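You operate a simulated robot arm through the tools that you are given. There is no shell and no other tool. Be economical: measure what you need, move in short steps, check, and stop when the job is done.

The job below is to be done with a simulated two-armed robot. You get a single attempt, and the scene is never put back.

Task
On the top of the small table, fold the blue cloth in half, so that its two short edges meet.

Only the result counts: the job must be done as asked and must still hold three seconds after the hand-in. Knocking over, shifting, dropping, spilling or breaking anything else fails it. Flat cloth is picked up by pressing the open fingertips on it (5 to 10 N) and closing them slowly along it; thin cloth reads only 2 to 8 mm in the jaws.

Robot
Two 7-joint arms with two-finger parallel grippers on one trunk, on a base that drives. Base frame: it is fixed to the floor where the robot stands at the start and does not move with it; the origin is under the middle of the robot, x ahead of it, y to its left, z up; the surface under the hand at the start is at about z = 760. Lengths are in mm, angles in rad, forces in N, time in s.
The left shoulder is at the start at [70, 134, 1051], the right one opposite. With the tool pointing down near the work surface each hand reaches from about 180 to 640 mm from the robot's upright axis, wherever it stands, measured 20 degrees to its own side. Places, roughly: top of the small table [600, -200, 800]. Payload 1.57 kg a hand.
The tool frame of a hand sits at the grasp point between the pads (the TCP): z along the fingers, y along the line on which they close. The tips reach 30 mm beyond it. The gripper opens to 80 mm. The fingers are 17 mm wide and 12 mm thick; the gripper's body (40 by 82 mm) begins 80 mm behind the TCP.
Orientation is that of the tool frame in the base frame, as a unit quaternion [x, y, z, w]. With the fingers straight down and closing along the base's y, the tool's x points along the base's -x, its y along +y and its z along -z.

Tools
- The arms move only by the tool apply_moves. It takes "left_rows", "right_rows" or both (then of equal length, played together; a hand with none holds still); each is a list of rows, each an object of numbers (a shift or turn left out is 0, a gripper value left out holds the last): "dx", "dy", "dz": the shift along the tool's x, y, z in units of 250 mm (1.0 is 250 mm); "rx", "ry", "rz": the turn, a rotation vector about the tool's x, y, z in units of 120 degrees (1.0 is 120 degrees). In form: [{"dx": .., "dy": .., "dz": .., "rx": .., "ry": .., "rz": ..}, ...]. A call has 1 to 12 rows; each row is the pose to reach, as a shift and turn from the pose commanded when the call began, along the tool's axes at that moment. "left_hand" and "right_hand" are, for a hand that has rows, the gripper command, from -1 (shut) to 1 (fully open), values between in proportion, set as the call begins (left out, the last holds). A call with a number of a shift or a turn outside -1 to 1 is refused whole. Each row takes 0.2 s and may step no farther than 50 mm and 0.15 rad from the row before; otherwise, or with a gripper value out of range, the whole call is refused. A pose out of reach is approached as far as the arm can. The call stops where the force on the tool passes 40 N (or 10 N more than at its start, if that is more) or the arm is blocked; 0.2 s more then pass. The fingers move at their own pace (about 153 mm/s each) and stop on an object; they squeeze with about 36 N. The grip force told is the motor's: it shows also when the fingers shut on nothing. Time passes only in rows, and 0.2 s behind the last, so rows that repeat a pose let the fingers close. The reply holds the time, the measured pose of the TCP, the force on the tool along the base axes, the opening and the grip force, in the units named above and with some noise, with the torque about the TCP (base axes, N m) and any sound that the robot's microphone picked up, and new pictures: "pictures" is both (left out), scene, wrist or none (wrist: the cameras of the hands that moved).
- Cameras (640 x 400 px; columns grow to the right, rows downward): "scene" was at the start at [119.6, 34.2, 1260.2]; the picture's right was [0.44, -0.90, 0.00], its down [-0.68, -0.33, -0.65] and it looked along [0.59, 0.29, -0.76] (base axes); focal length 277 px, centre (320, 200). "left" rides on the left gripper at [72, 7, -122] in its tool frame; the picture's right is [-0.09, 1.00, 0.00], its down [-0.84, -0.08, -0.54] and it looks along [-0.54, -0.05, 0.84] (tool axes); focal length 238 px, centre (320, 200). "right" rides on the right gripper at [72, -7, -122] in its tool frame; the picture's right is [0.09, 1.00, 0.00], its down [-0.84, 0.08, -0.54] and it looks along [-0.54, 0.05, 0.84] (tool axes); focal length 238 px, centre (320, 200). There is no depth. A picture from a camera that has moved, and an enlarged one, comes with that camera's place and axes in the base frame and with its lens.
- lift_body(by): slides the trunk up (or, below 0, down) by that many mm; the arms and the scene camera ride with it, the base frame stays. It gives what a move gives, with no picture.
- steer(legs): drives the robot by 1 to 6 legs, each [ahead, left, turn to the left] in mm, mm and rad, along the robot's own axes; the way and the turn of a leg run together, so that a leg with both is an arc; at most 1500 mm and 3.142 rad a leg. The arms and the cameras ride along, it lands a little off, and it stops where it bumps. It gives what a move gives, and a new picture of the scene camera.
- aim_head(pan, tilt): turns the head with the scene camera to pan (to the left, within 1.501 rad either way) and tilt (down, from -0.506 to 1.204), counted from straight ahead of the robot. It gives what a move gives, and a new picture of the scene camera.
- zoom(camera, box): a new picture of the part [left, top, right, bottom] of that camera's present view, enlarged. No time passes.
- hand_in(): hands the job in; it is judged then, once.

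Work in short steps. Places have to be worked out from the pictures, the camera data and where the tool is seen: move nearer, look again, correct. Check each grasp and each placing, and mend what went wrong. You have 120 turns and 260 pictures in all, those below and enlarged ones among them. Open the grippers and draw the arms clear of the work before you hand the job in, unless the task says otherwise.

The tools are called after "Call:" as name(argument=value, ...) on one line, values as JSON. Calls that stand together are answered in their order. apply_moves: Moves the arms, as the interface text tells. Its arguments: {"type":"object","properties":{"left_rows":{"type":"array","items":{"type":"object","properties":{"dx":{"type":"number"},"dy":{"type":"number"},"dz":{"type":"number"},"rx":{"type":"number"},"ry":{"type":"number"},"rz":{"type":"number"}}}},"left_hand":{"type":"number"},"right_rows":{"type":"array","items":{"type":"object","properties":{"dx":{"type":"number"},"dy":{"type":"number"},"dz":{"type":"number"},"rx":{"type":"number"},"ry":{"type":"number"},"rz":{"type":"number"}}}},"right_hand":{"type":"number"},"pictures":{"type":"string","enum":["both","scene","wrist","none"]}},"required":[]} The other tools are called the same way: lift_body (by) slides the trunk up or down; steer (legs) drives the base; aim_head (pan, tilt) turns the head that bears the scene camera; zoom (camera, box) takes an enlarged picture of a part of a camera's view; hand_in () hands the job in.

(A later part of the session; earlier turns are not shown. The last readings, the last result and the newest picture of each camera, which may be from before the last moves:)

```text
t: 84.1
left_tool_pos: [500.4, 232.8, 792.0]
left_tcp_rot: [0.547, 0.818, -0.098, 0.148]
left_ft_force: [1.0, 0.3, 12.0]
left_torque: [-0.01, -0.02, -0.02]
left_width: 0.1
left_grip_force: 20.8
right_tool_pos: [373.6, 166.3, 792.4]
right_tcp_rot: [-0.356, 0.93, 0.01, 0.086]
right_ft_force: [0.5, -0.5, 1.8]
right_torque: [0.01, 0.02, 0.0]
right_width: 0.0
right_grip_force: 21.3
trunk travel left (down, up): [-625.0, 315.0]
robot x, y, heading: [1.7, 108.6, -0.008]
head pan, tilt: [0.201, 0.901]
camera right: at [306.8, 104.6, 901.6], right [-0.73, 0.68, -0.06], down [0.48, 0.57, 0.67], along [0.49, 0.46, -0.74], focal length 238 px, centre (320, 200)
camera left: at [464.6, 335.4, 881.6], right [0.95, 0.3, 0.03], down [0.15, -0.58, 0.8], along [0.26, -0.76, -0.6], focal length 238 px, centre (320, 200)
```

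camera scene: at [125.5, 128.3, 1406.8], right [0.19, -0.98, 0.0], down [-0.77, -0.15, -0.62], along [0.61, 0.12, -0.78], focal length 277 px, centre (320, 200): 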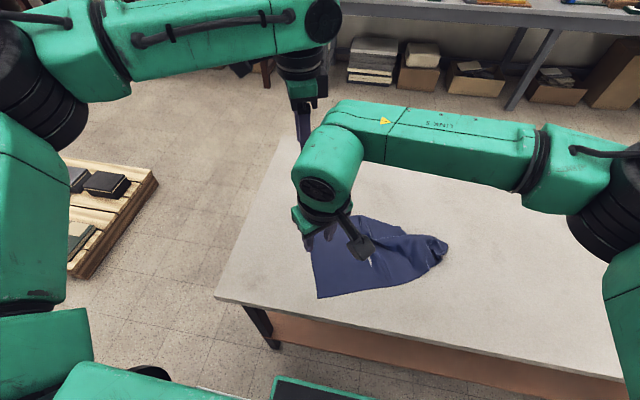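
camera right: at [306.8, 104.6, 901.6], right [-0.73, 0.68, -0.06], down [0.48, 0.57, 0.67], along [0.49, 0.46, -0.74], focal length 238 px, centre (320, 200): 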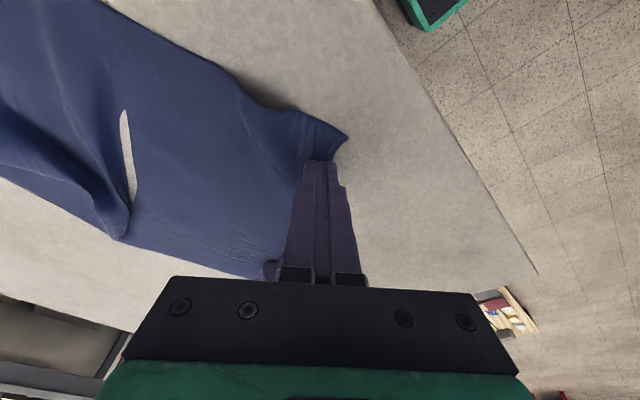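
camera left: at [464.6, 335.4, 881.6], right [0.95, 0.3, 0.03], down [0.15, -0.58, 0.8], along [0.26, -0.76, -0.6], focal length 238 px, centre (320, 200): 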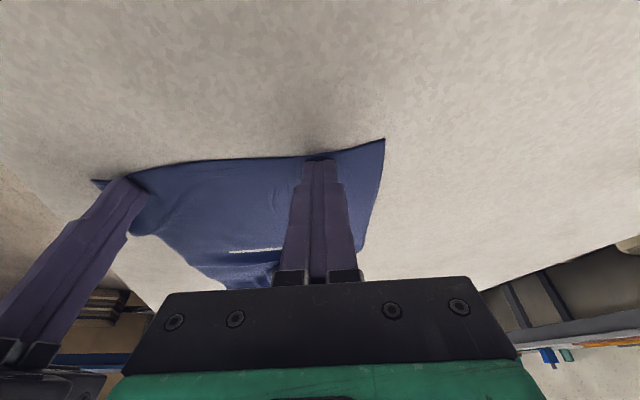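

Both closed on nothing, so the cloth slipped out. I'll retry with wider openings (40 mm), centres a bit further in, and a firmer press.

Call:
apply_moves(left_rows=[{"dx": -0.018, "dz": -0.047}, {"dx": -0.037, "dz": -0.04}, {"dx": -0.037, "dz": -0.04}], right_rows=[{"dz": -0.048}, {"dx": 0.011, "dy": -0.03, "dz": -0.048}, {"dx": 0.011, "dy": -0.03, "dz": -0.048}], left_hand=0.0, right_hand=0.0, pictures="wrist")

```text
t: 84.9
left_tool_pos: [502.6, 228.4, 803.1]
left_tcp_rot: [0.547, 0.818, -0.1, 0.146]
left_ft_force: [0.3, 0.5, 0.1]
left_torque: [-0.04, 0.01, -0.01]
left_width: 39.9
left_grip_force: 0.2
right_tool_pos: [375.9, 158.7, 803.2]
right_tcp_rot: [-0.356, 0.931, 0.01, 0.085]
right_ft_force: [0.4, 0.4, 0.3]
right_torque: [0.01, -0.02, 0.0]
right_width: 39.9
right_grip_force: 0.1
trunk travel left (down, up): [-625.0, 315.0]
robot x, y, heading: [1.0, 115.0, -0.011]
head pan, tilt: [0.201, 0.901]
camera right: at [308.6, 95.9, 912.7], right [-0.73, 0.68, -0.06], down [0.48, 0.57, 0.67], along [0.49, 0.46, -0.74], focal length 238 px, centre (320, 200)
camera left: at [466.5, 331.2, 892.6], right [0.95, 0.3, 0.03], down [0.16, -0.58, 0.8], along [0.26, -0.76, -0.6], focal length 238 px, centre (320, 200)
```

right: 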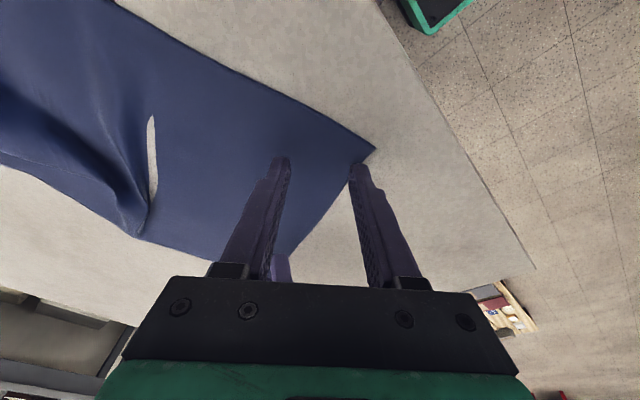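
left: 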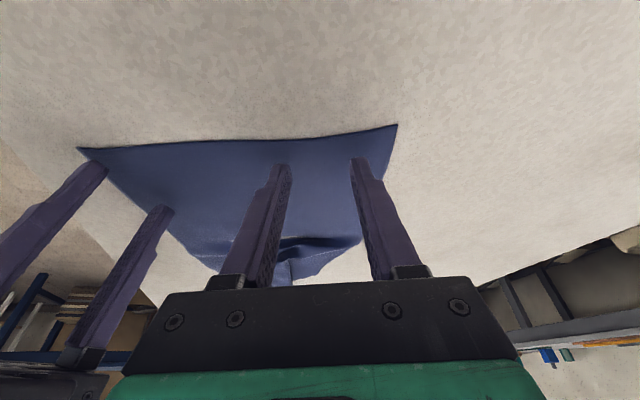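

The cloth sprang back flat. I'll shift the right hand 10 mm further in and press both a little more firmly.

Call:
apply_moves(left_rows=[{"dx": 0.008, "dz": 0.022}, {"dx": 0.018, "dz": 0.049}], right_rows=[{"dx": 0.016, "dy": -0.037, "dz": 0.015}, {"dx": 0.022, "dy": -0.035, "dz": 0.05}], pictures="none")

```text
t: 85.5
left_tool_pos: [500.5, 226.9, 793.2]
left_tcp_rot: [0.548, 0.817, -0.099, 0.149]
left_ft_force: [1.1, 0.2, 5.5]
left_torque: [-0.02, 0.01, -0.03]
left_width: 39.6
left_grip_force: 0.0
right_tool_pos: [379.6, 148.6, 793.2]
right_tcp_rot: [-0.355, 0.93, 0.01, 0.088]
right_ft_force: [1.6, -1.5, 16.8]
right_torque: [0.24, 0.29, -0.04]
right_width: 37.6
right_grip_force: 0.0
trunk travel left (down, up): [-625.0, 315.0]
robot x, y, heading: [-1.2, 109.6, -0.009]
head pan, tilt: [0.201, 0.901]
```

Call:
apply_moves(left_rows=[{"dx": 0.002, "dz": 0.005}], right_rows=[{"dz": -0.003}], left_hand=-0.2, right_hand=-0.2, pictures="none")

Call:
apply_moves(left_rows=[{"dx": 0.0}], right_rows=[{"dz": 0}], left_hand=-0.45, right_hand=-0.45, pictures="none")

Call:
apply_moves(left_rows=[{"dx": 0.0}], right_rows=[{"dz": 0}], left_hand=-0.7, right_hand=-0.7, pictures="none")

Call:
apply_moves(left_rows=[{"dx": 0.0}, {"dx": 0}, {"dx": 0}], right_rows=[{"dx": 0.0}, {"dx": 0}, {"dx": 0}], left_hand=-1, right_hand=-1, pictures="wrist")

```text
t: 85.9
left_tool_pos: [501.1, 226.4, 792.5]
left_tcp_rot: [0.547, 0.818, -0.098, 0.15]
left_ft_force: [-2.2, 1.9, 16.3]
left_torque: [-0.01, 0.13, -0.03]
left_width: 31.1
left_grip_force: 0.1
right_tool_pos: [377.5, 148.8, 793.4]
right_tcp_rot: [-0.356, 0.93, 0.009, 0.088]
right_ft_force: [3.3, 0.7, 13.3]
right_torque: [0.2, 0.11, -0.05]
right_width: 29.3
right_grip_force: 0.0
trunk travel left (down, up): [-625.0, 315.0]
robot x, y, heading: [-3.8, 110.3, -0.01]
head pan, tilt: [0.201, 0.901]
```

```text
t: 86.3
left_tool_pos: [500.7, 226.2, 791.4]
left_tcp_rot: [0.548, 0.817, -0.099, 0.15]
left_ft_force: [-3.5, -1.1, 19.3]
left_torque: [-0.04, 0.02, -0.04]
left_width: 19.9
left_grip_force: 0.1
right_tool_pos: [377.8, 148.0, 793.8]
right_tcp_rot: [-0.356, 0.93, 0.009, 0.088]
right_ft_force: [4.2, 2.2, 11.6]
right_torque: [0.18, 0.07, -0.06]
right_width: 20.5
right_grip_force: 0.1
trunk travel left (down, up): [-625.0, 315.0]
robot x, y, heading: [-5.4, 109.0, -0.01]
head pan, tilt: [0.201, 0.901]
```

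```text
t: 86.7
left_tool_pos: [499.6, 225.9, 792.7]
left_tcp_rot: [0.548, 0.817, -0.098, 0.149]
left_ft_force: [-4.8, -2.1, 21.4]
left_torque: [-0.13, 0.08, -0.01]
left_width: 11.1
left_grip_force: 0.2
right_tool_pos: [377.0, 149.0, 794.0]
right_tcp_rot: [-0.356, 0.93, 0.01, 0.087]
right_ft_force: [4.2, 2.8, 7.1]
right_torque: [0.11, -0.1, -0.09]
right_width: 12.3
right_grip_force: 0.0
trunk travel left (down, up): [-625.0, 315.0]
robot x, y, heading: [-3.4, 114.4, -0.008]
head pan, tilt: [0.201, 0.901]
```

```text
t: 87.5
left_tool_pos: [500.2, 225.8, 792.1]
left_tcp_rot: [0.547, 0.818, -0.098, 0.149]
left_ft_force: [-6.5, -3.6, 26.5]
left_torque: [-0.11, 0.14, -0.13]
left_width: 4.4
left_grip_force: 24.6
right_tool_pos: [377.2, 149.4, 793.1]
right_tcp_rot: [-0.356, 0.93, 0.01, 0.088]
right_ft_force: [8.7, 2.4, 4.5]
right_torque: [0.07, -0.26, -0.01]
right_width: 2.4
right_grip_force: 24.2
trunk travel left (down, up): [-625.0, 315.0]
robot x, y, heading: [0.8, 112.7, -0.017]
head pan, tilt: [0.201, 0.901]
camera right: at [309.6, 86.1, 901.7], right [-0.73, 0.68, -0.06], down [0.48, 0.57, 0.67], along [0.49, 0.46, -0.74], focal length 238 px, centre (320, 200)
camera left: at [463.7, 328.9, 881.4], right [0.95, 0.3, 0.04], down [0.15, -0.58, 0.8], along [0.26, -0.76, -0.6], focal length 238 px, centre (320, 200)
```

right: 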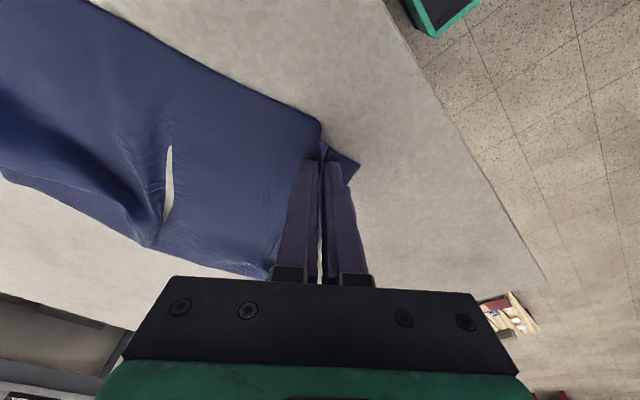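
left: 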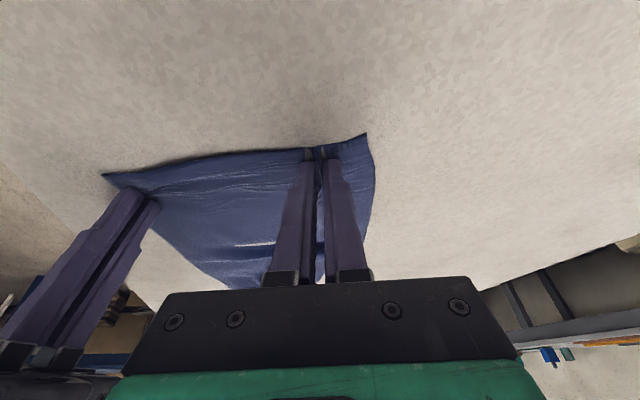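

Both grips hold (4.4 and 2.4 mm). There's some tension between the hands, so I'll ease the left 10 mm toward the right while lifting a little, then raise the trunk fully.

Call:
apply_moves(left_rows=[{"dx": -0.014, "dy": -0.02, "dz": -0.037}, {"dx": -0.042, "dy": -0.04, "dz": -0.112}], right_rows=[{"dx": -0.007, "dz": -0.04}, {"dx": -0.02, "dz": -0.118}], pictures="none")

Call:
lift_body(by=150)

Call:
zoom(camera="scene", box=[0, 0, 640, 400])

```text
t: 88.1
left_tool_pos: [493.0, 224.0, 818.2]
left_tcp_rot: [0.547, 0.818, -0.099, 0.147]
left_ft_force: [-0.1, 0.0, -0.1]
left_torque: [0.01, 0.04, 0.01]
left_width: 2.4
left_grip_force: 23.9
right_tool_pos: [376.0, 150.3, 821.6]
right_tcp_rot: [-0.356, 0.931, 0.01, 0.085]
right_ft_force: [-0.4, 0.3, -0.1]
right_torque: [0.0, 0.02, -0.02]
right_width: 2.1
right_grip_force: 23.8
trunk travel left (down, up): [-625.0, 315.0]
robot x, y, heading: [-0.3, 113.3, -0.007]
head pan, tilt: [0.201, 0.901]
```

```text
t: 89.8
left_tool_pos: [493.2, 222.6, 968.6]
left_tcp_rot: [0.546, 0.819, -0.099, 0.147]
left_ft_force: [-0.7, -0.5, -0.2]
left_torque: [-0.04, -0.03, -0.02]
left_width: 2.2
left_grip_force: 24.0
right_tool_pos: [378.8, 150.3, 971.3]
right_tcp_rot: [-0.357, 0.93, 0.01, 0.085]
right_ft_force: [0.3, 0.0, 0.5]
right_torque: [0.03, -0.03, 0.01]
right_width: 2.3
right_grip_force: 24.3
trunk travel left (down, up): [-775.0, 165.0]
robot x, y, heading: [-1.8, 115.3, -0.01]
head pan, tilt: [0.201, 0.901]
```

```text
1.00 times, centred on (320, 200) of scene (not enlarged: the box is as wide or as high as the picture)
camera zoom: at [123.9, 126.4, 1407.0], right [0.19, -0.98, 0.0], down [-0.77, -0.15, -0.62], along [0.61, 0.12, -0.78], focal length 277 px, centre (320, 200)
```

zoom: 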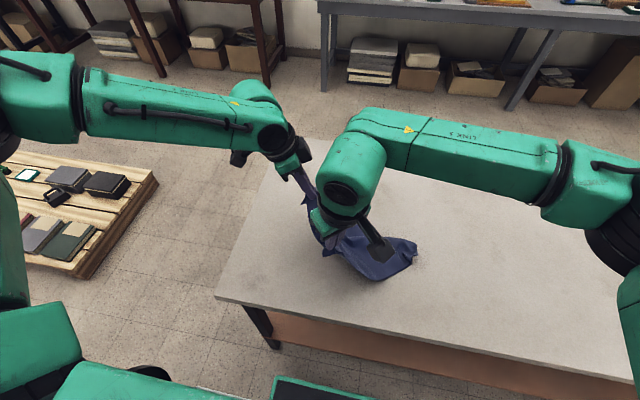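

Lifted 150 mm with both still holding. I'll raise the trunk the remaining 160 mm, then the arms a bit more.

Call:
lift_body(by=160)

Call:
apply_moves(left_rows=[{"dx": -0.042, "dz": -0.112}, {"dx": -0.098, "dz": -0.262}], right_rows=[{"dx": -0.02, "dz": -0.118}, {"dx": -0.047, "dz": -0.276}], pictures="both")

```text
t: 91.7
left_tool_pos: [493.4, 224.1, 1128.0]
left_tcp_rot: [0.547, 0.818, -0.099, 0.147]
left_ft_force: [-0.5, -0.6, -0.1]
left_torque: [0.0, -0.02, -0.01]
left_width: 2.5
left_grip_force: 23.6
right_tool_pos: [379.0, 150.4, 1131.2]
right_tcp_rot: [-0.356, 0.93, 0.01, 0.085]
right_ft_force: [1.3, -0.2, 0.4]
right_torque: [-0.06, -0.01, -0.04]
right_width: 2.1
right_grip_force: 23.9
trunk travel left (down, up): [-935.0, 5.0]
robot x, y, heading: [-2.2, 112.2, -0.007]
head pan, tilt: [0.201, 0.901]
```

```text
t: 92.2
left_tool_pos: [493.9, 222.9, 1201.6]
left_tcp_rot: [0.547, 0.818, -0.099, 0.147]
left_ft_force: [-1.6, -0.9, 0.1]
left_torque: [0.02, 0.04, -0.03]
left_width: 2.3
left_grip_force: 23.4
right_tool_pos: [373.3, 153.8, 1203.1]
right_tcp_rot: [-0.356, 0.93, 0.009, 0.087]
right_ft_force: [2.3, 1.5, 0.3]
right_torque: [0.06, -0.07, -0.02]
right_width: 2.5
right_grip_force: 23.8
trunk travel left (down, up): [-935.0, 5.0]
robot x, y, heading: [-0.7, 111.5, -0.01]
head pan, tilt: [0.201, 0.901]
camera scene: at [121.4, 126.4, 1567.1], right [0.19, -0.98, 0.0], down [-0.77, -0.15, -0.62], along [0.61, 0.12, -0.78], focal length 277 px, centre (320, 200)
camera right: at [307.0, 91.9, 1312.0], right [-0.73, 0.68, -0.06], down [0.48, 0.57, 0.67], along [0.49, 0.46, -0.74], focal length 238 px, centre (320, 200)
camera left: at [458.0, 326.7, 1289.6], right [0.95, 0.3, 0.03], down [0.16, -0.58, 0.8], along [0.26, -0.76, -0.6], focal length 238 px, centre (320, 200)
```

scene: 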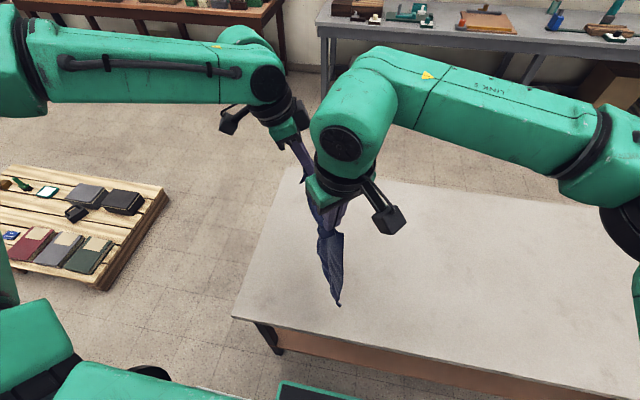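
right: 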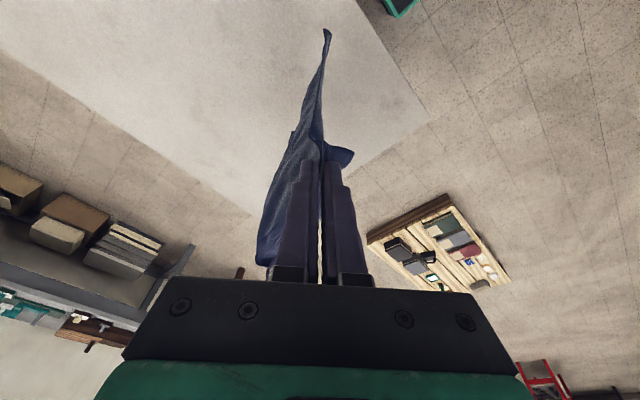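
left: 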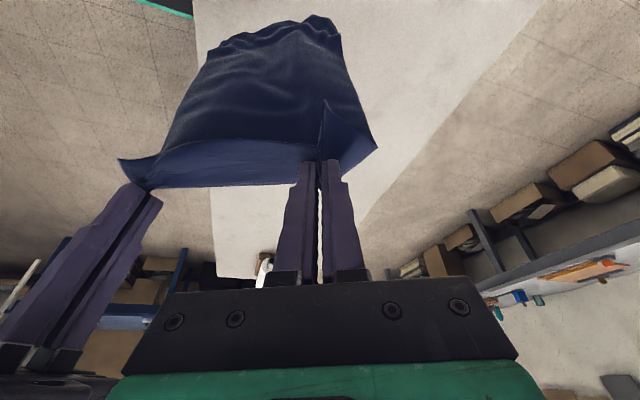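

The cloth now hangs freely from both hands. A closer look at its lower edge.

Call:
zoom(camera="left", box=[100, 0, 400, 200])

Call:
zoom(camera="scene", box=[250, 120, 430, 320])

```text
2.00 times, centred on (250, 100) of left
camera zoom: at [458.0, 326.7, 1289.6], right [0.95, 0.3, 0.03], down [0.16, -0.58, 0.8], along [0.26, -0.76, -0.6], focal length 477 px, centre (460, 400)
```

zoom: 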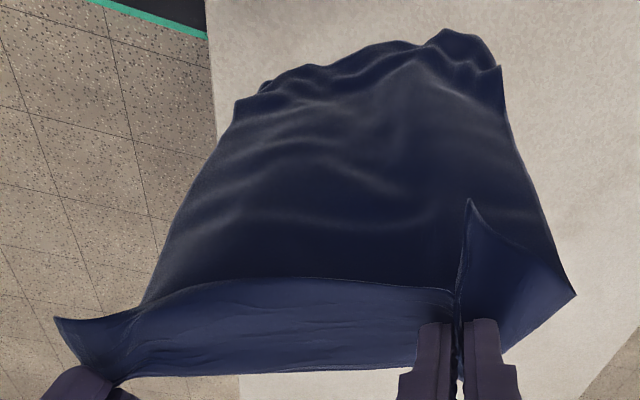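

```text
2.00 times, centred on (340, 220) of scene
camera zoom: at [121.4, 126.4, 1567.1], right [0.19, -0.98, 0.0], down [-0.77, -0.15, -0.62], along [0.61, 0.12, -0.78], focal length 554 px, centre (280, 160)
```

zoom: 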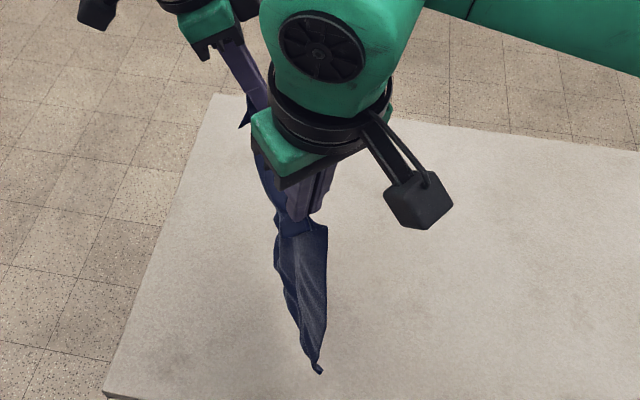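

The cloth hangs unfolded with no pleat and no slit, and the A–B strip flops toward +y. I'll align the held edge with x, moving left −30 and right +33 in y. Then I'll lower until the bottom edge touches and lay the first half by alternately lowering and driving right.

Call:
apply_moves(left_rows=[{"dx": -0.052, "dy": -0.023, "dz": 0.02}, {"dx": -0.104, "dy": -0.046, "dz": 0.039}, {"dx": -0.104, "dy": -0.046, "dz": 0.039}], right_rows=[{"dx": -0.044, "dy": 0.049, "dz": 0.005}, {"dx": -0.087, "dy": 0.098, "dz": 0.011}, {"dx": -0.087, "dy": 0.098, "dz": 0.011}], pictures="none")

Call:
lift_body(by=-60)

Call:
zoom(camera="left", box=[0, 0, 640, 400])

```text
t: 93.0
left_tool_pos: [495.9, 192.9, 1197.9]
left_tcp_rot: [0.547, 0.818, -0.099, 0.148]
left_ft_force: [-0.9, 0.0, 2.0]
left_torque: [0.05, 0.01, -0.03]
left_width: 2.4
left_grip_force: 24.0
right_tool_pos: [375.9, 187.2, 1200.6]
right_tcp_rot: [-0.356, 0.931, 0.009, 0.086]
right_ft_force: [1.1, -0.1, -0.7]
right_torque: [0.0, -0.01, 0.01]
right_width: 2.0
right_grip_force: 23.6
trunk travel left (down, up): [-935.0, 5.0]
robot x, y, heading: [3.5, 110.3, -0.003]
head pan, tilt: [0.201, 0.901]
```

```text
t: 94.0
left_tool_pos: [495.6, 193.3, 1138.6]
left_tcp_rot: [0.546, 0.818, -0.099, 0.147]
left_ft_force: [-0.1, -0.4, 0.1]
left_torque: [0.06, 0.03, -0.04]
left_width: 2.8
left_grip_force: 23.5
right_tool_pos: [376.3, 189.3, 1140.7]
right_tcp_rot: [-0.356, 0.931, 0.01, 0.086]
right_ft_force: [0.9, 0.3, 0.2]
right_torque: [-0.06, -0.04, -0.06]
right_width: 2.4
right_grip_force: 23.7
trunk travel left (down, up): [-875.0, 65.0]
robot x, y, heading: [0.5, 115.5, -0.013]
head pan, tilt: [0.201, 0.901]
```

```text
1.00 times, centred on (320, 200) of left (not enlarged: the box is as wide or as high as the picture)
camera zoom: at [459.6, 296.3, 1228.5], right [0.95, 0.3, 0.03], down [0.16, -0.58, 0.8], along [0.26, -0.76, -0.6], focal length 238 px, centre (320, 200)
```

zoom: 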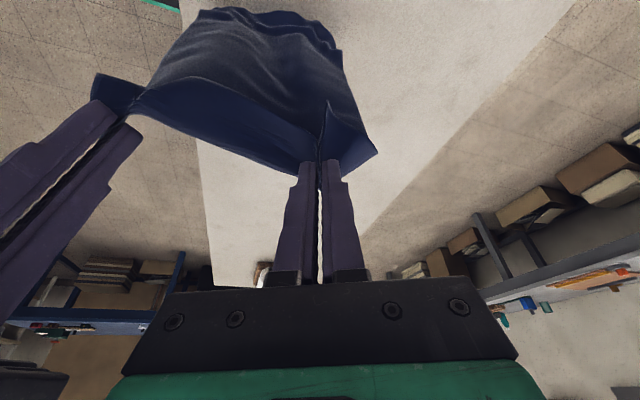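

The bottom edge is just touching. I'll start laying: drive right and lower in alternating steps.

Call:
steer(legs=[[0, -40, 0]])

Call:
lift_body(by=-50)

Call:
steer(legs=[[0, -50, 0]])

Call:
lift_body(by=-50)

Call:
zoom(camera="left", box=[0, 0, 640, 400])

Call:
zoom(camera="right", box=[0, 0, 640, 400])

```text
t: 94.9
left_tool_pos: [494.8, 163.0, 1137.3]
left_tcp_rot: [0.546, 0.818, -0.102, 0.149]
left_ft_force: [-1.6, 0.9, 0.5]
left_torque: [-0.06, 0.03, -0.07]
left_width: 2.7
left_grip_force: 23.6
right_tool_pos: [377.1, 156.3, 1139.4]
right_tcp_rot: [-0.358, 0.93, 0.006, 0.084]
right_ft_force: [0.7, 0.4, -0.4]
right_torque: [-0.06, 0.0, -0.01]
right_width: 2.3
right_grip_force: 23.4
trunk travel left (down, up): [-875.0, 65.0]
robot x, y, heading: [1.5, 72.7, -0.012]
head pan, tilt: [0.201, 0.901]
camera scene: at [123.4, 97.7, 1506.8], right [0.19, -0.98, 0.01], down [-0.77, -0.15, -0.62], along [0.61, 0.11, -0.78], focal length 277 px, centre (320, 200)
```

scene: 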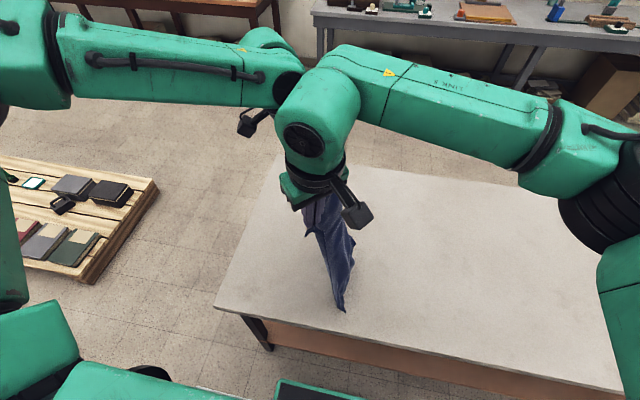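

```text
t: 95.8
left_tool_pos: [494.4, 153.3, 1090.4]
left_tcp_rot: [0.547, 0.818, -0.099, 0.146]
left_ft_force: [-1.1, 0.3, 1.0]
left_torque: [0.02, -0.02, -0.05]
left_width: 2.3
left_grip_force: 23.3
right_tool_pos: [375.0, 148.5, 1091.6]
right_tcp_rot: [-0.357, 0.93, 0.009, 0.085]
right_ft_force: [1.6, -1.1, -0.3]
right_torque: [0.01, -0.04, -0.02]
right_width: 2.4
right_grip_force: 23.0
trunk travel left (down, up): [-825.0, 115.0]
robot x, y, heading: [-0.9, 74.3, -0.015]
head pan, tilt: [0.201, 0.901]
```

```text
t: 96.8
left_tool_pos: [495.6, 112.7, 1088.3]
left_tcp_rot: [0.545, 0.818, -0.103, 0.149]
left_ft_force: [-1.0, 0.9, -0.8]
left_torque: [-0.05, 0.05, -0.02]
left_width: 2.4
left_grip_force: 23.8
right_tool_pos: [375.6, 107.1, 1089.4]
right_tcp_rot: [-0.358, 0.93, 0.006, 0.084]
right_ft_force: [1.0, 0.4, 0.3]
right_torque: [-0.08, -0.01, -0.04]
right_width: 2.4
right_grip_force: 23.9
trunk travel left (down, up): [-825.0, 115.0]
robot x, y, heading: [-1.0, 21.6, -0.009]
head pan, tilt: [0.201, 0.901]
camera scene: at [123.2, 47.8, 1456.8], right [0.19, -0.98, 0.01], down [-0.77, -0.16, -0.62], along [0.61, 0.11, -0.78], focal length 277 px, centre (320, 200)
```

scene: 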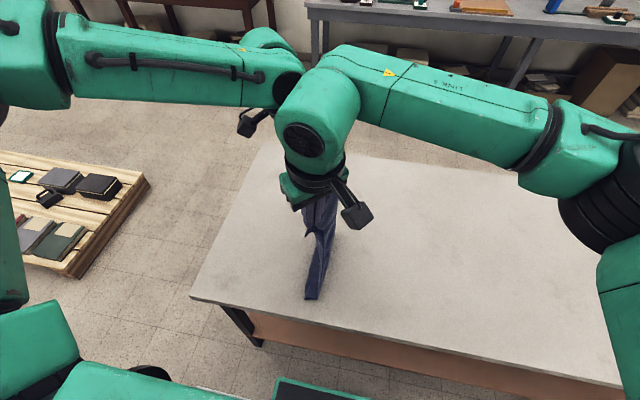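

```text
t: 97.7
left_tool_pos: [495.1, 105.5, 1038.1]
left_tcp_rot: [0.546, 0.819, -0.099, 0.147]
left_ft_force: [-1.1, 0.3, -0.6]
left_torque: [-0.01, 0.04, 0.02]
left_width: 2.3
left_grip_force: 23.9
right_tool_pos: [375.3, 99.6, 1040.8]
right_tcp_rot: [-0.357, 0.93, 0.01, 0.085]
right_ft_force: [1.1, -0.5, 0.2]
right_torque: [0.0, -0.04, -0.03]
right_width: 1.9
right_grip_force: 24.2
trunk travel left (down, up): [-775.0, 165.0]
robot x, y, heading: [1.5, 25.6, -0.011]
head pan, tilt: [0.201, 0.901]
```

```text
1.00 times, centred on (320, 200) of left (not enlarged: the box is as wide or as high as the picture)
camera zoom: at [458.4, 208.1, 1128.6], right [0.95, 0.3, 0.03], down [0.16, -0.58, 0.8], along [0.26, -0.76, -0.6], focal length 238 px, centre (320, 200)
```

zoom: 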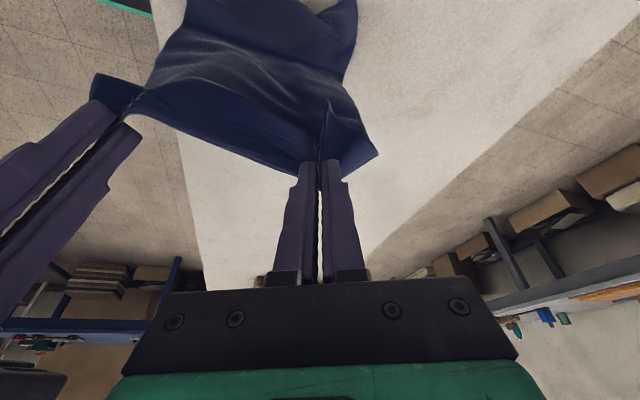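

```text
1.00 times, centred on (320, 200) of right (not enlarged: the box is as wide or as high as the picture)
camera zoom: at [308.4, 37.1, 1149.8], right [-0.73, 0.68, -0.06], down [0.48, 0.57, 0.67], along [0.49, 0.46, -0.74], focal length 238 px, centre (320, 200)
```

zoom: 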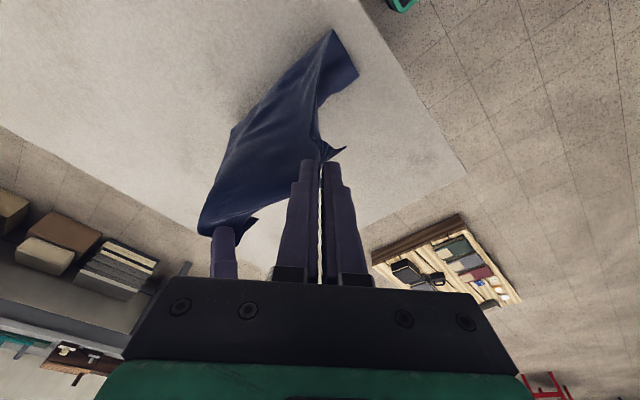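

It's laying down well, with the bottom edge near y≈130. I'll continue to y≈−60 at about 180 mm height.

Call:
steer(legs=[[0, -60, 0]])

Call:
lift_body(by=-40)

Call:
steer(legs=[[0, -60, 0]])

Call:
lift_body(by=-25)

Call:
zoom(camera="left", box=[0, 0, 640, 400])

Call:
zoom(camera="right", box=[0, 0, 640, 400])

```text
t: 98.7
left_tool_pos: [495.6, 55.2, 1038.2]
left_tcp_rot: [0.544, 0.819, -0.102, 0.148]
left_ft_force: [-0.4, 0.2, 0.3]
left_torque: [-0.03, 0.05, 0.01]
left_width: 2.3
left_grip_force: 23.4
right_tool_pos: [374.5, 48.6, 1040.2]
right_tcp_rot: [-0.359, 0.93, 0.008, 0.085]
right_ft_force: [1.4, 0.2, -0.1]
right_torque: [-0.05, -0.01, -0.05]
right_width: 2.3
right_grip_force: 24.4
trunk travel left (down, up): [-775.0, 165.0]
robot x, y, heading: [-1.9, -34.2, -0.007]
head pan, tilt: [0.201, 0.901]
camera scene: at [122.8, -12.9, 1406.9], right [0.19, -0.98, 0.0], down [-0.77, -0.16, -0.62], along [0.61, 0.12, -0.78], focal length 277 px, centre (320, 200)
```

scene: 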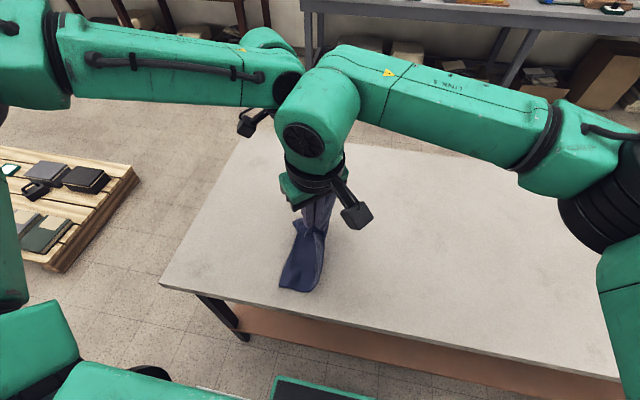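

```text
t: 99.5
left_tool_pos: [494.4, 49.1, 998.9]
left_tcp_rot: [0.545, 0.819, -0.099, 0.147]
left_ft_force: [-0.9, 0.1, -0.5]
left_torque: [0.06, 0.03, -0.04]
left_width: 2.3
left_grip_force: 24.3
right_tool_pos: [374.8, 42.6, 999.9]
right_tcp_rot: [-0.358, 0.93, 0.011, 0.085]
right_ft_force: [0.6, -0.1, -0.7]
right_torque: [0.03, -0.05, -0.02]
right_width: 2.3
right_grip_force: 23.8
trunk travel left (down, up): [-735.0, 205.0]
robot x, y, heading: [0.7, -34.4, -0.002]
head pan, tilt: [0.201, 0.901]
```

```text
t: 100.5
left_tool_pos: [495.5, -7.2, 997.7]
left_tcp_rot: [0.544, 0.82, -0.102, 0.147]
left_ft_force: [-0.3, 1.1, 0.1]
left_torque: [0.02, 0.02, -0.04]
left_width: 2.6
left_grip_force: 23.5
right_tool_pos: [375.0, -14.2, 999.4]
right_tcp_rot: [-0.358, 0.93, 0.008, 0.084]
right_ft_force: [1.4, -0.5, -1.0]
right_torque: [-0.05, -0.08, -0.05]
right_width: 2.2
right_grip_force: 23.6
trunk travel left (down, up): [-735.0, 205.0]
robot x, y, heading: [1.9, -94.9, -0.011]
head pan, tilt: [0.201, 0.901]
camera scene: at [122.4, -75.5, 1366.9], right [0.19, -0.98, 0.0], down [-0.77, -0.15, -0.62], along [0.61, 0.12, -0.78], focal length 277 px, centre (320, 200)
```

scene: 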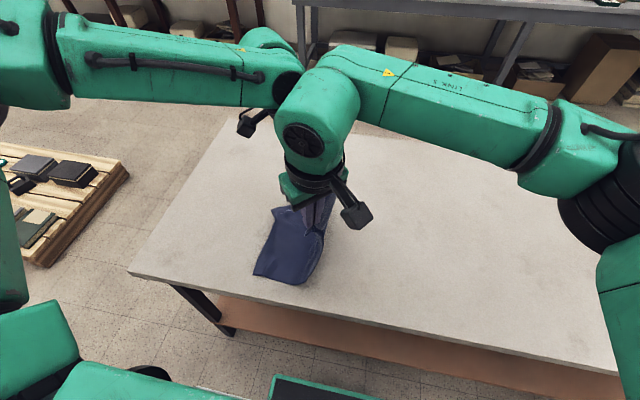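

```text
t: 101.2
left_tool_pos: [493.9, -11.0, 973.4]
left_tcp_rot: [0.543, 0.821, -0.099, 0.147]
left_ft_force: [-1.0, -0.3, 0.7]
left_torque: [0.02, 0.04, -0.02]
left_width: 2.2
left_grip_force: 24.1
right_tool_pos: [374.8, -17.0, 976.1]
right_tcp_rot: [-0.358, 0.93, 0.009, 0.086]
right_ft_force: [1.2, -1.4, 0.0]
right_torque: [-0.03, -0.03, -0.01]
right_width: 2.5
right_grip_force: 23.4
trunk travel left (down, up): [-710.0, 230.0]
robot x, y, heading: [0.5, -93.0, -0.007]
head pan, tilt: [0.201, 0.901]
```

```text
1.00 times, centred on (320, 200) of left (not enlarged: the box is as wide or as high as the picture)
camera zoom: at [457.5, 91.5, 1063.3], right [0.95, 0.31, 0.03], down [0.16, -0.58, 0.8], along [0.26, -0.76, -0.6], focal length 238 px, centre (320, 200)
```

zoom: 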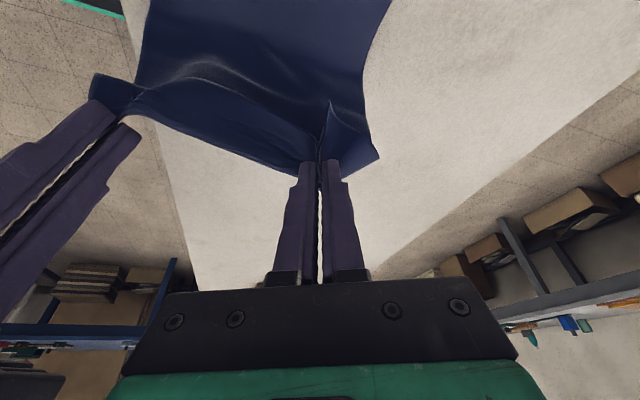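

```text
1.00 times, centred on (320, 200) of right (not enlarged: the box is as wide or as high as the picture)
camera zoom: at [307.6, -80.0, 1084.7], right [-0.73, 0.68, -0.06], down [0.47, 0.57, 0.67], along [0.49, 0.46, -0.74], focal length 238 px, centre (320, 200)
```

zoom: 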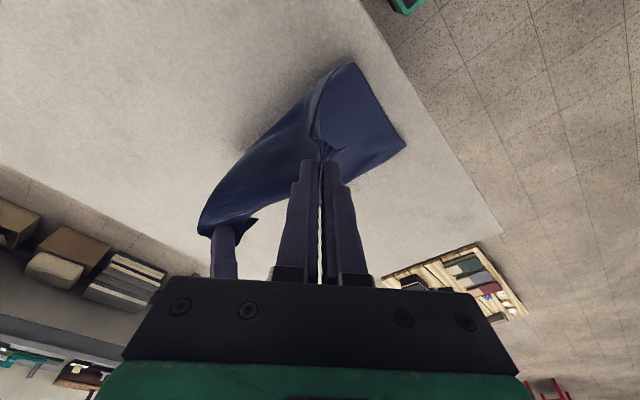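

It's laid flat and clean, with the bottom edge at y≈122 (near) to ≈140 (far). I'll continue to y≈−75 to set the crease, then start coming back over.

Call:
steer(legs=[[0, -58, 0]])

Call:
lift_body(by=-15)

Call:
zoom(camera="right", box=[0, 0, 640, 400])

Call:
zoom(camera="left", box=[0, 0, 640, 400])

```text
t: 102.1
left_tool_pos: [493.8, -65.9, 973.7]
left_tcp_rot: [0.543, 0.82, -0.101, 0.148]
left_ft_force: [-1.4, 1.4, 0.3]
left_torque: [0.02, 0.03, -0.02]
left_width: 2.6
left_grip_force: 23.7
right_tool_pos: [374.7, -71.6, 974.6]
right_tcp_rot: [-0.359, 0.929, 0.009, 0.086]
right_ft_force: [1.1, -0.9, 0.3]
right_torque: [-0.03, -0.01, -0.04]
right_width: 2.1
right_grip_force: 23.8
trunk travel left (down, up): [-710.0, 230.0]
robot x, y, heading: [-0.3, -152.1, -0.004]
head pan, tilt: [0.201, 0.901]
camera scene: at [122.0, -134.5, 1341.9], right [0.2, -0.98, 0.0], down [-0.77, -0.15, -0.62], along [0.61, 0.12, -0.78], focal length 277 px, centre (320, 200)
```

scene: 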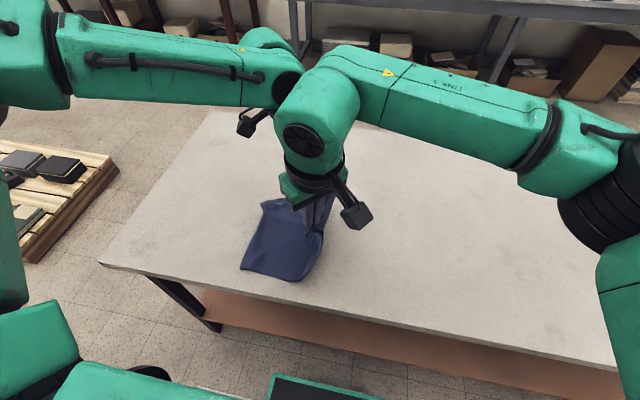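

```text
t: 102.8
left_tool_pos: [494.4, -67.8, 958.8]
left_tcp_rot: [0.543, 0.821, -0.099, 0.147]
left_ft_force: [-0.4, 1.0, 0.1]
left_torque: [0.02, 0.02, -0.04]
left_width: 2.2
left_grip_force: 24.0
right_tool_pos: [374.6, -75.2, 960.0]
right_tcp_rot: [-0.359, 0.929, 0.011, 0.086]
right_ft_force: [0.3, 0.5, -0.5]
right_torque: [0.0, -0.02, -0.03]
right_width: 2.0
right_grip_force: 24.2
trunk travel left (down, up): [-695.0, 245.0]
robot x, y, heading: [-3.2, -154.2, -0.01]
head pan, tilt: [0.201, 0.901]
```

```text
1.00 times, centred on (320, 200) of right (not enlarged: the box is as wide or as high as the picture)
camera zoom: at [307.4, -137.5, 1069.6], right [-0.73, 0.68, -0.06], down [0.47, 0.57, 0.67], along [0.49, 0.46, -0.74], focal length 238 px, centre (320, 200)
```

zoom: 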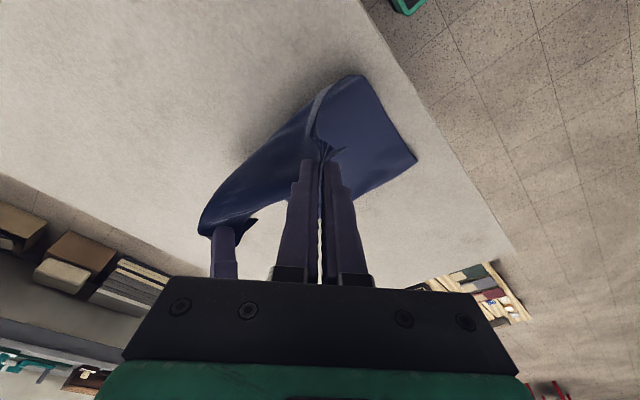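

```text
1.00 times, centred on (320, 200) of left (not enlarged: the box is as wide or as high as the picture)
camera zoom: at [457.2, 34.4, 1048.0], right [0.95, 0.31, 0.03], down [0.16, -0.58, 0.8], along [0.26, -0.76, -0.6], focal length 238 px, centre (320, 200)
```

zoom: 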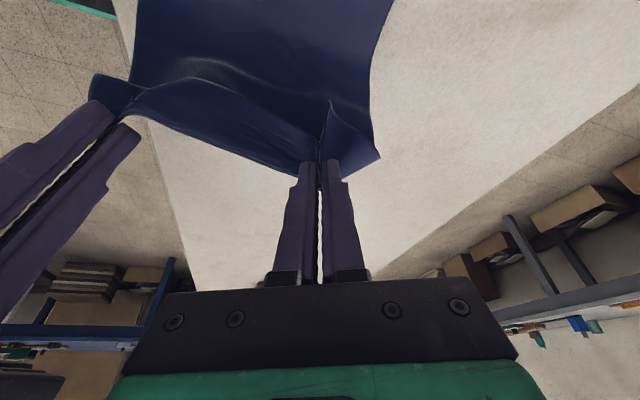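

The lower edge slid to y≈89 and the laid length is ≈155 mm. I'll lower a little before going 35 mm further, to reach about half, then check before coming back.

Call:
lift_body(by=-20)

Call:
steer(legs=[[0, -33, 0]])

Call:
zoom(camera="right", box=[0, 0, 640, 400])

```text
t: 103.4
left_tool_pos: [492.7, -69.1, 939.5]
left_tcp_rot: [0.543, 0.821, -0.099, 0.147]
left_ft_force: [-2.0, 1.4, 0.0]
left_torque: [-0.03, 0.02, -0.02]
left_width: 2.4
left_grip_force: 23.6
right_tool_pos: [372.8, -75.2, 940.7]
right_tcp_rot: [-0.359, 0.929, 0.01, 0.086]
right_ft_force: [1.7, 0.0, -0.3]
right_torque: [-0.01, -0.05, -0.03]
right_width: 2.4
right_grip_force: 24.0
trunk travel left (down, up): [-675.0, 265.0]
robot x, y, heading: [-1.9, -153.3, -0.011]
head pan, tilt: [0.201, 0.901]
```

```text
t: 104.3
left_tool_pos: [494.4, -99.2, 938.1]
left_tcp_rot: [0.543, 0.821, -0.101, 0.148]
left_ft_force: [-1.3, 1.2, -0.2]
left_torque: [0.0, 0.05, -0.02]
left_width: 2.5
left_grip_force: 23.6
right_tool_pos: [373.9, -103.9, 940.9]
right_tcp_rot: [-0.36, 0.929, 0.009, 0.085]
right_ft_force: [0.9, -0.6, -0.6]
right_torque: [-0.04, -0.05, -0.04]
right_width: 2.6
right_grip_force: 23.8
trunk travel left (down, up): [-675.0, 265.0]
robot x, y, heading: [-2.5, -186.1, -0.006]
head pan, tilt: [0.201, 0.901]
camera scene: at [121.7, -167.2, 1306.9], right [0.2, -0.98, 0.0], down [-0.77, -0.16, -0.62], along [0.61, 0.12, -0.78], focal length 277 px, centre (320, 200)
```

scene: 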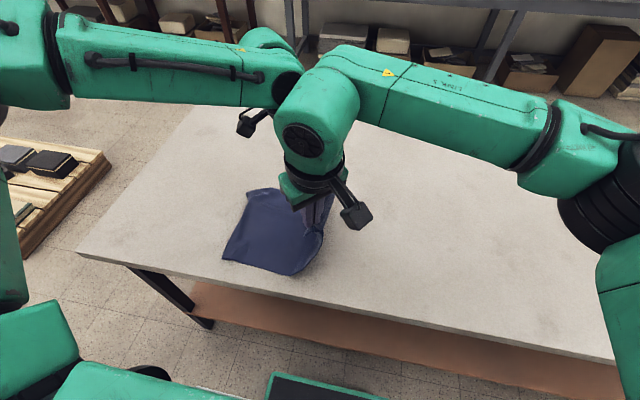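

```text
1.00 times, centred on (320, 200) of right (not enlarged: the box is as wide or as high as the picture)
camera zoom: at [307.1, -166.9, 1049.5], right [-0.73, 0.68, -0.06], down [0.47, 0.57, 0.67], along [0.49, 0.46, -0.74], focal length 238 px, centre (320, 200)
```

zoom: 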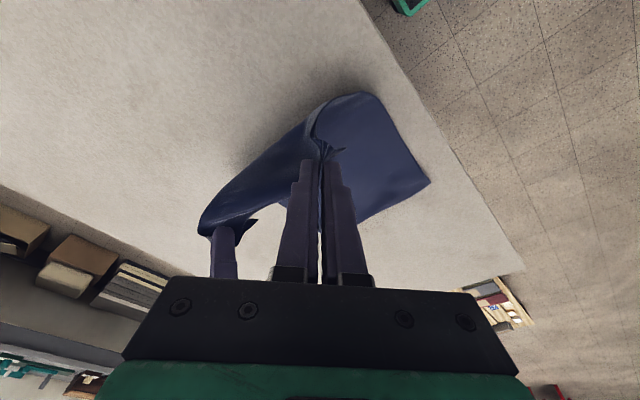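

The laid half now holds, with C at (349, 92). I'll bring the held edge back toward +y in steps, lowering along an arc.

Call:
steer(legs=[[0, 60, 0]])

Call:
lift_body(by=-20)

Call:
steer(legs=[[0, 50, 0]])

Call:
lift_body(by=-35)

Call:
zoom(camera="right", box=[0, 0, 640, 400])

Call:
zoom(camera="left", box=[0, 0, 640, 400])

```text
t: 105.2
left_tool_pos: [493.7, -41.4, 939.8]
left_tcp_rot: [0.544, 0.82, -0.099, 0.146]
left_ft_force: [-1.3, 0.4, 0.5]
left_torque: [0.02, 0.04, -0.02]
left_width: 2.5
left_grip_force: 24.3
right_tool_pos: [373.6, -47.2, 941.9]
right_tcp_rot: [-0.36, 0.929, 0.011, 0.086]
right_ft_force: [1.7, -0.3, -0.2]
right_torque: [0.0, 0.01, -0.02]
right_width: 2.4
right_grip_force: 23.8
trunk travel left (down, up): [-675.0, 265.0]
robot x, y, heading: [-3.2, -125.2, -0.007]
head pan, tilt: [0.201, 0.901]
camera scene: at [121.7, -112.1, 1307.0], right [0.2, -0.98, 0.0], down [-0.77, -0.15, -0.62], along [0.61, 0.12, -0.78], focal length 277 px, centre (320, 200)
```

scene: 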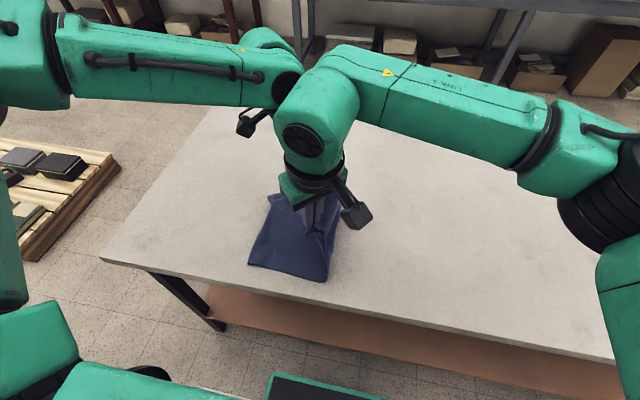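

```text
t: 105.9
left_tool_pos: [493.6, -38.8, 918.0]
left_tcp_rot: [0.544, 0.82, -0.099, 0.147]
left_ft_force: [-0.7, 0.6, -0.1]
left_torque: [-0.01, 0.04, -0.05]
left_width: 2.3
left_grip_force: 23.8
right_tool_pos: [374.2, -45.3, 920.7]
right_tcp_rot: [-0.359, 0.929, 0.009, 0.085]
right_ft_force: [1.2, 0.1, -0.5]
right_torque: [-0.01, -0.07, -0.07]
right_width: 2.5
right_grip_force: 24.2
trunk travel left (down, up): [-655.0, 285.0]
robot x, y, heading: [-0.5, -125.5, -0.0]
head pan, tilt: [0.201, 0.901]
```

```text
t: 106.8
left_tool_pos: [493.4, 8.3, 918.3]
left_tcp_rot: [0.543, 0.821, -0.098, 0.147]
left_ft_force: [-0.9, 1.0, 0.2]
left_torque: [0.02, 0.01, -0.02]
left_width: 2.4
left_grip_force: 24.1
right_tool_pos: [374.6, 1.2, 920.9]
right_tcp_rot: [-0.359, 0.929, 0.01, 0.086]
right_ft_force: [0.3, -0.3, -0.6]
right_torque: [-0.02, -0.06, -0.03]
right_width: 2.3
right_grip_force: 23.5
trunk travel left (down, up): [-655.0, 285.0]
robot x, y, heading: [-1.7, -74.8, -0.007]
head pan, tilt: [0.201, 0.901]
camera scene: at [121.9, -62.5, 1287.0], right [0.2, -0.98, 0.0], down [-0.77, -0.15, -0.62], along [0.61, 0.12, -0.78], focal length 277 px, centre (320, 200)
```

scene: 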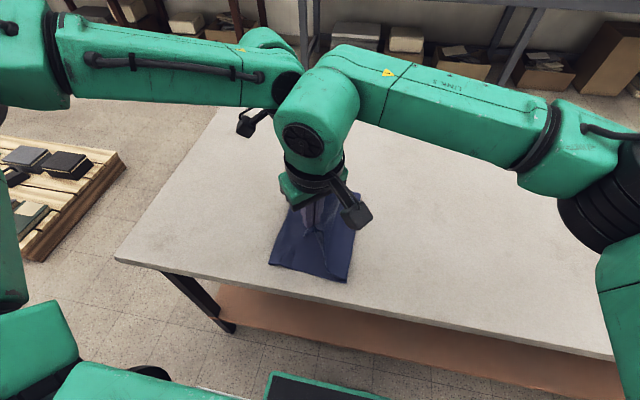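

```text
t: 107.6
left_tool_pos: [494.1, 10.2, 884.6]
left_tcp_rot: [0.543, 0.821, -0.1, 0.147]
left_ft_force: [-1.7, 0.9, 0.4]
left_torque: [-0.01, 0.06, -0.05]
left_width: 2.6
left_grip_force: 24.0
right_tool_pos: [373.0, 2.4, 886.3]
right_tcp_rot: [-0.36, 0.929, 0.01, 0.085]
right_ft_force: [0.6, 0.5, 0.4]
right_torque: [0.05, -0.02, -0.02]
right_width: 2.2
right_grip_force: 23.3
trunk travel left (down, up): [-620.0, 320.0]
robot x, y, heading: [-0.7, -72.9, -0.002]
head pan, tilt: [0.201, 0.901]
```

```text
1.00 times, centred on (320, 200) of right (not enlarged: the box is as wide or as high as the picture)
camera zoom: at [307.2, -59.6, 994.7], right [-0.73, 0.68, -0.06], down [0.47, 0.57, 0.67], along [0.49, 0.46, -0.74], focal length 238 px, centre (320, 200)
```

zoom: 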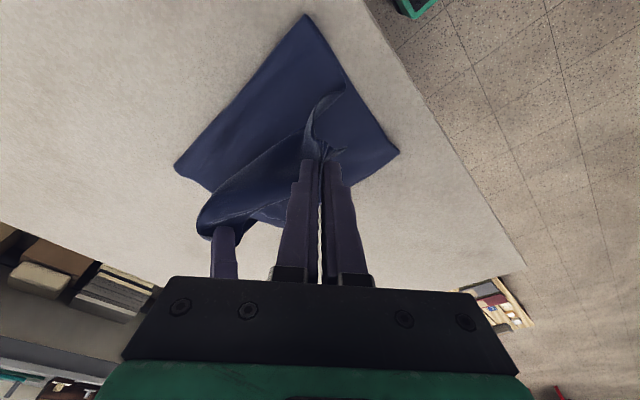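

```text
1.00 times, centred on (320, 200) of left (not enlarged: the box is as wide or as high as the picture)
camera zoom: at [456.8, 112.3, 973.2], right [0.95, 0.31, 0.03], down [0.16, -0.58, 0.8], along [0.26, -0.76, -0.6], focal length 238 px, centre (320, 200)
```

zoom: 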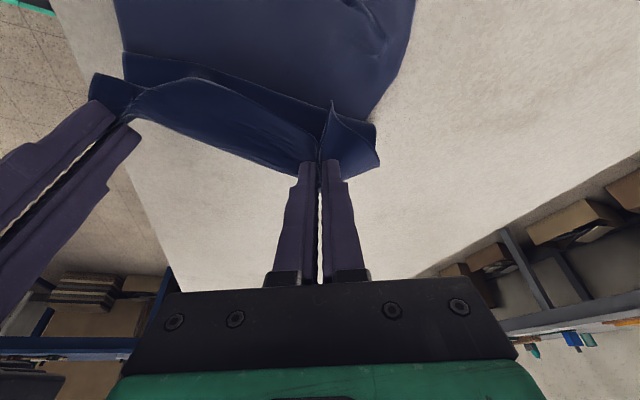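

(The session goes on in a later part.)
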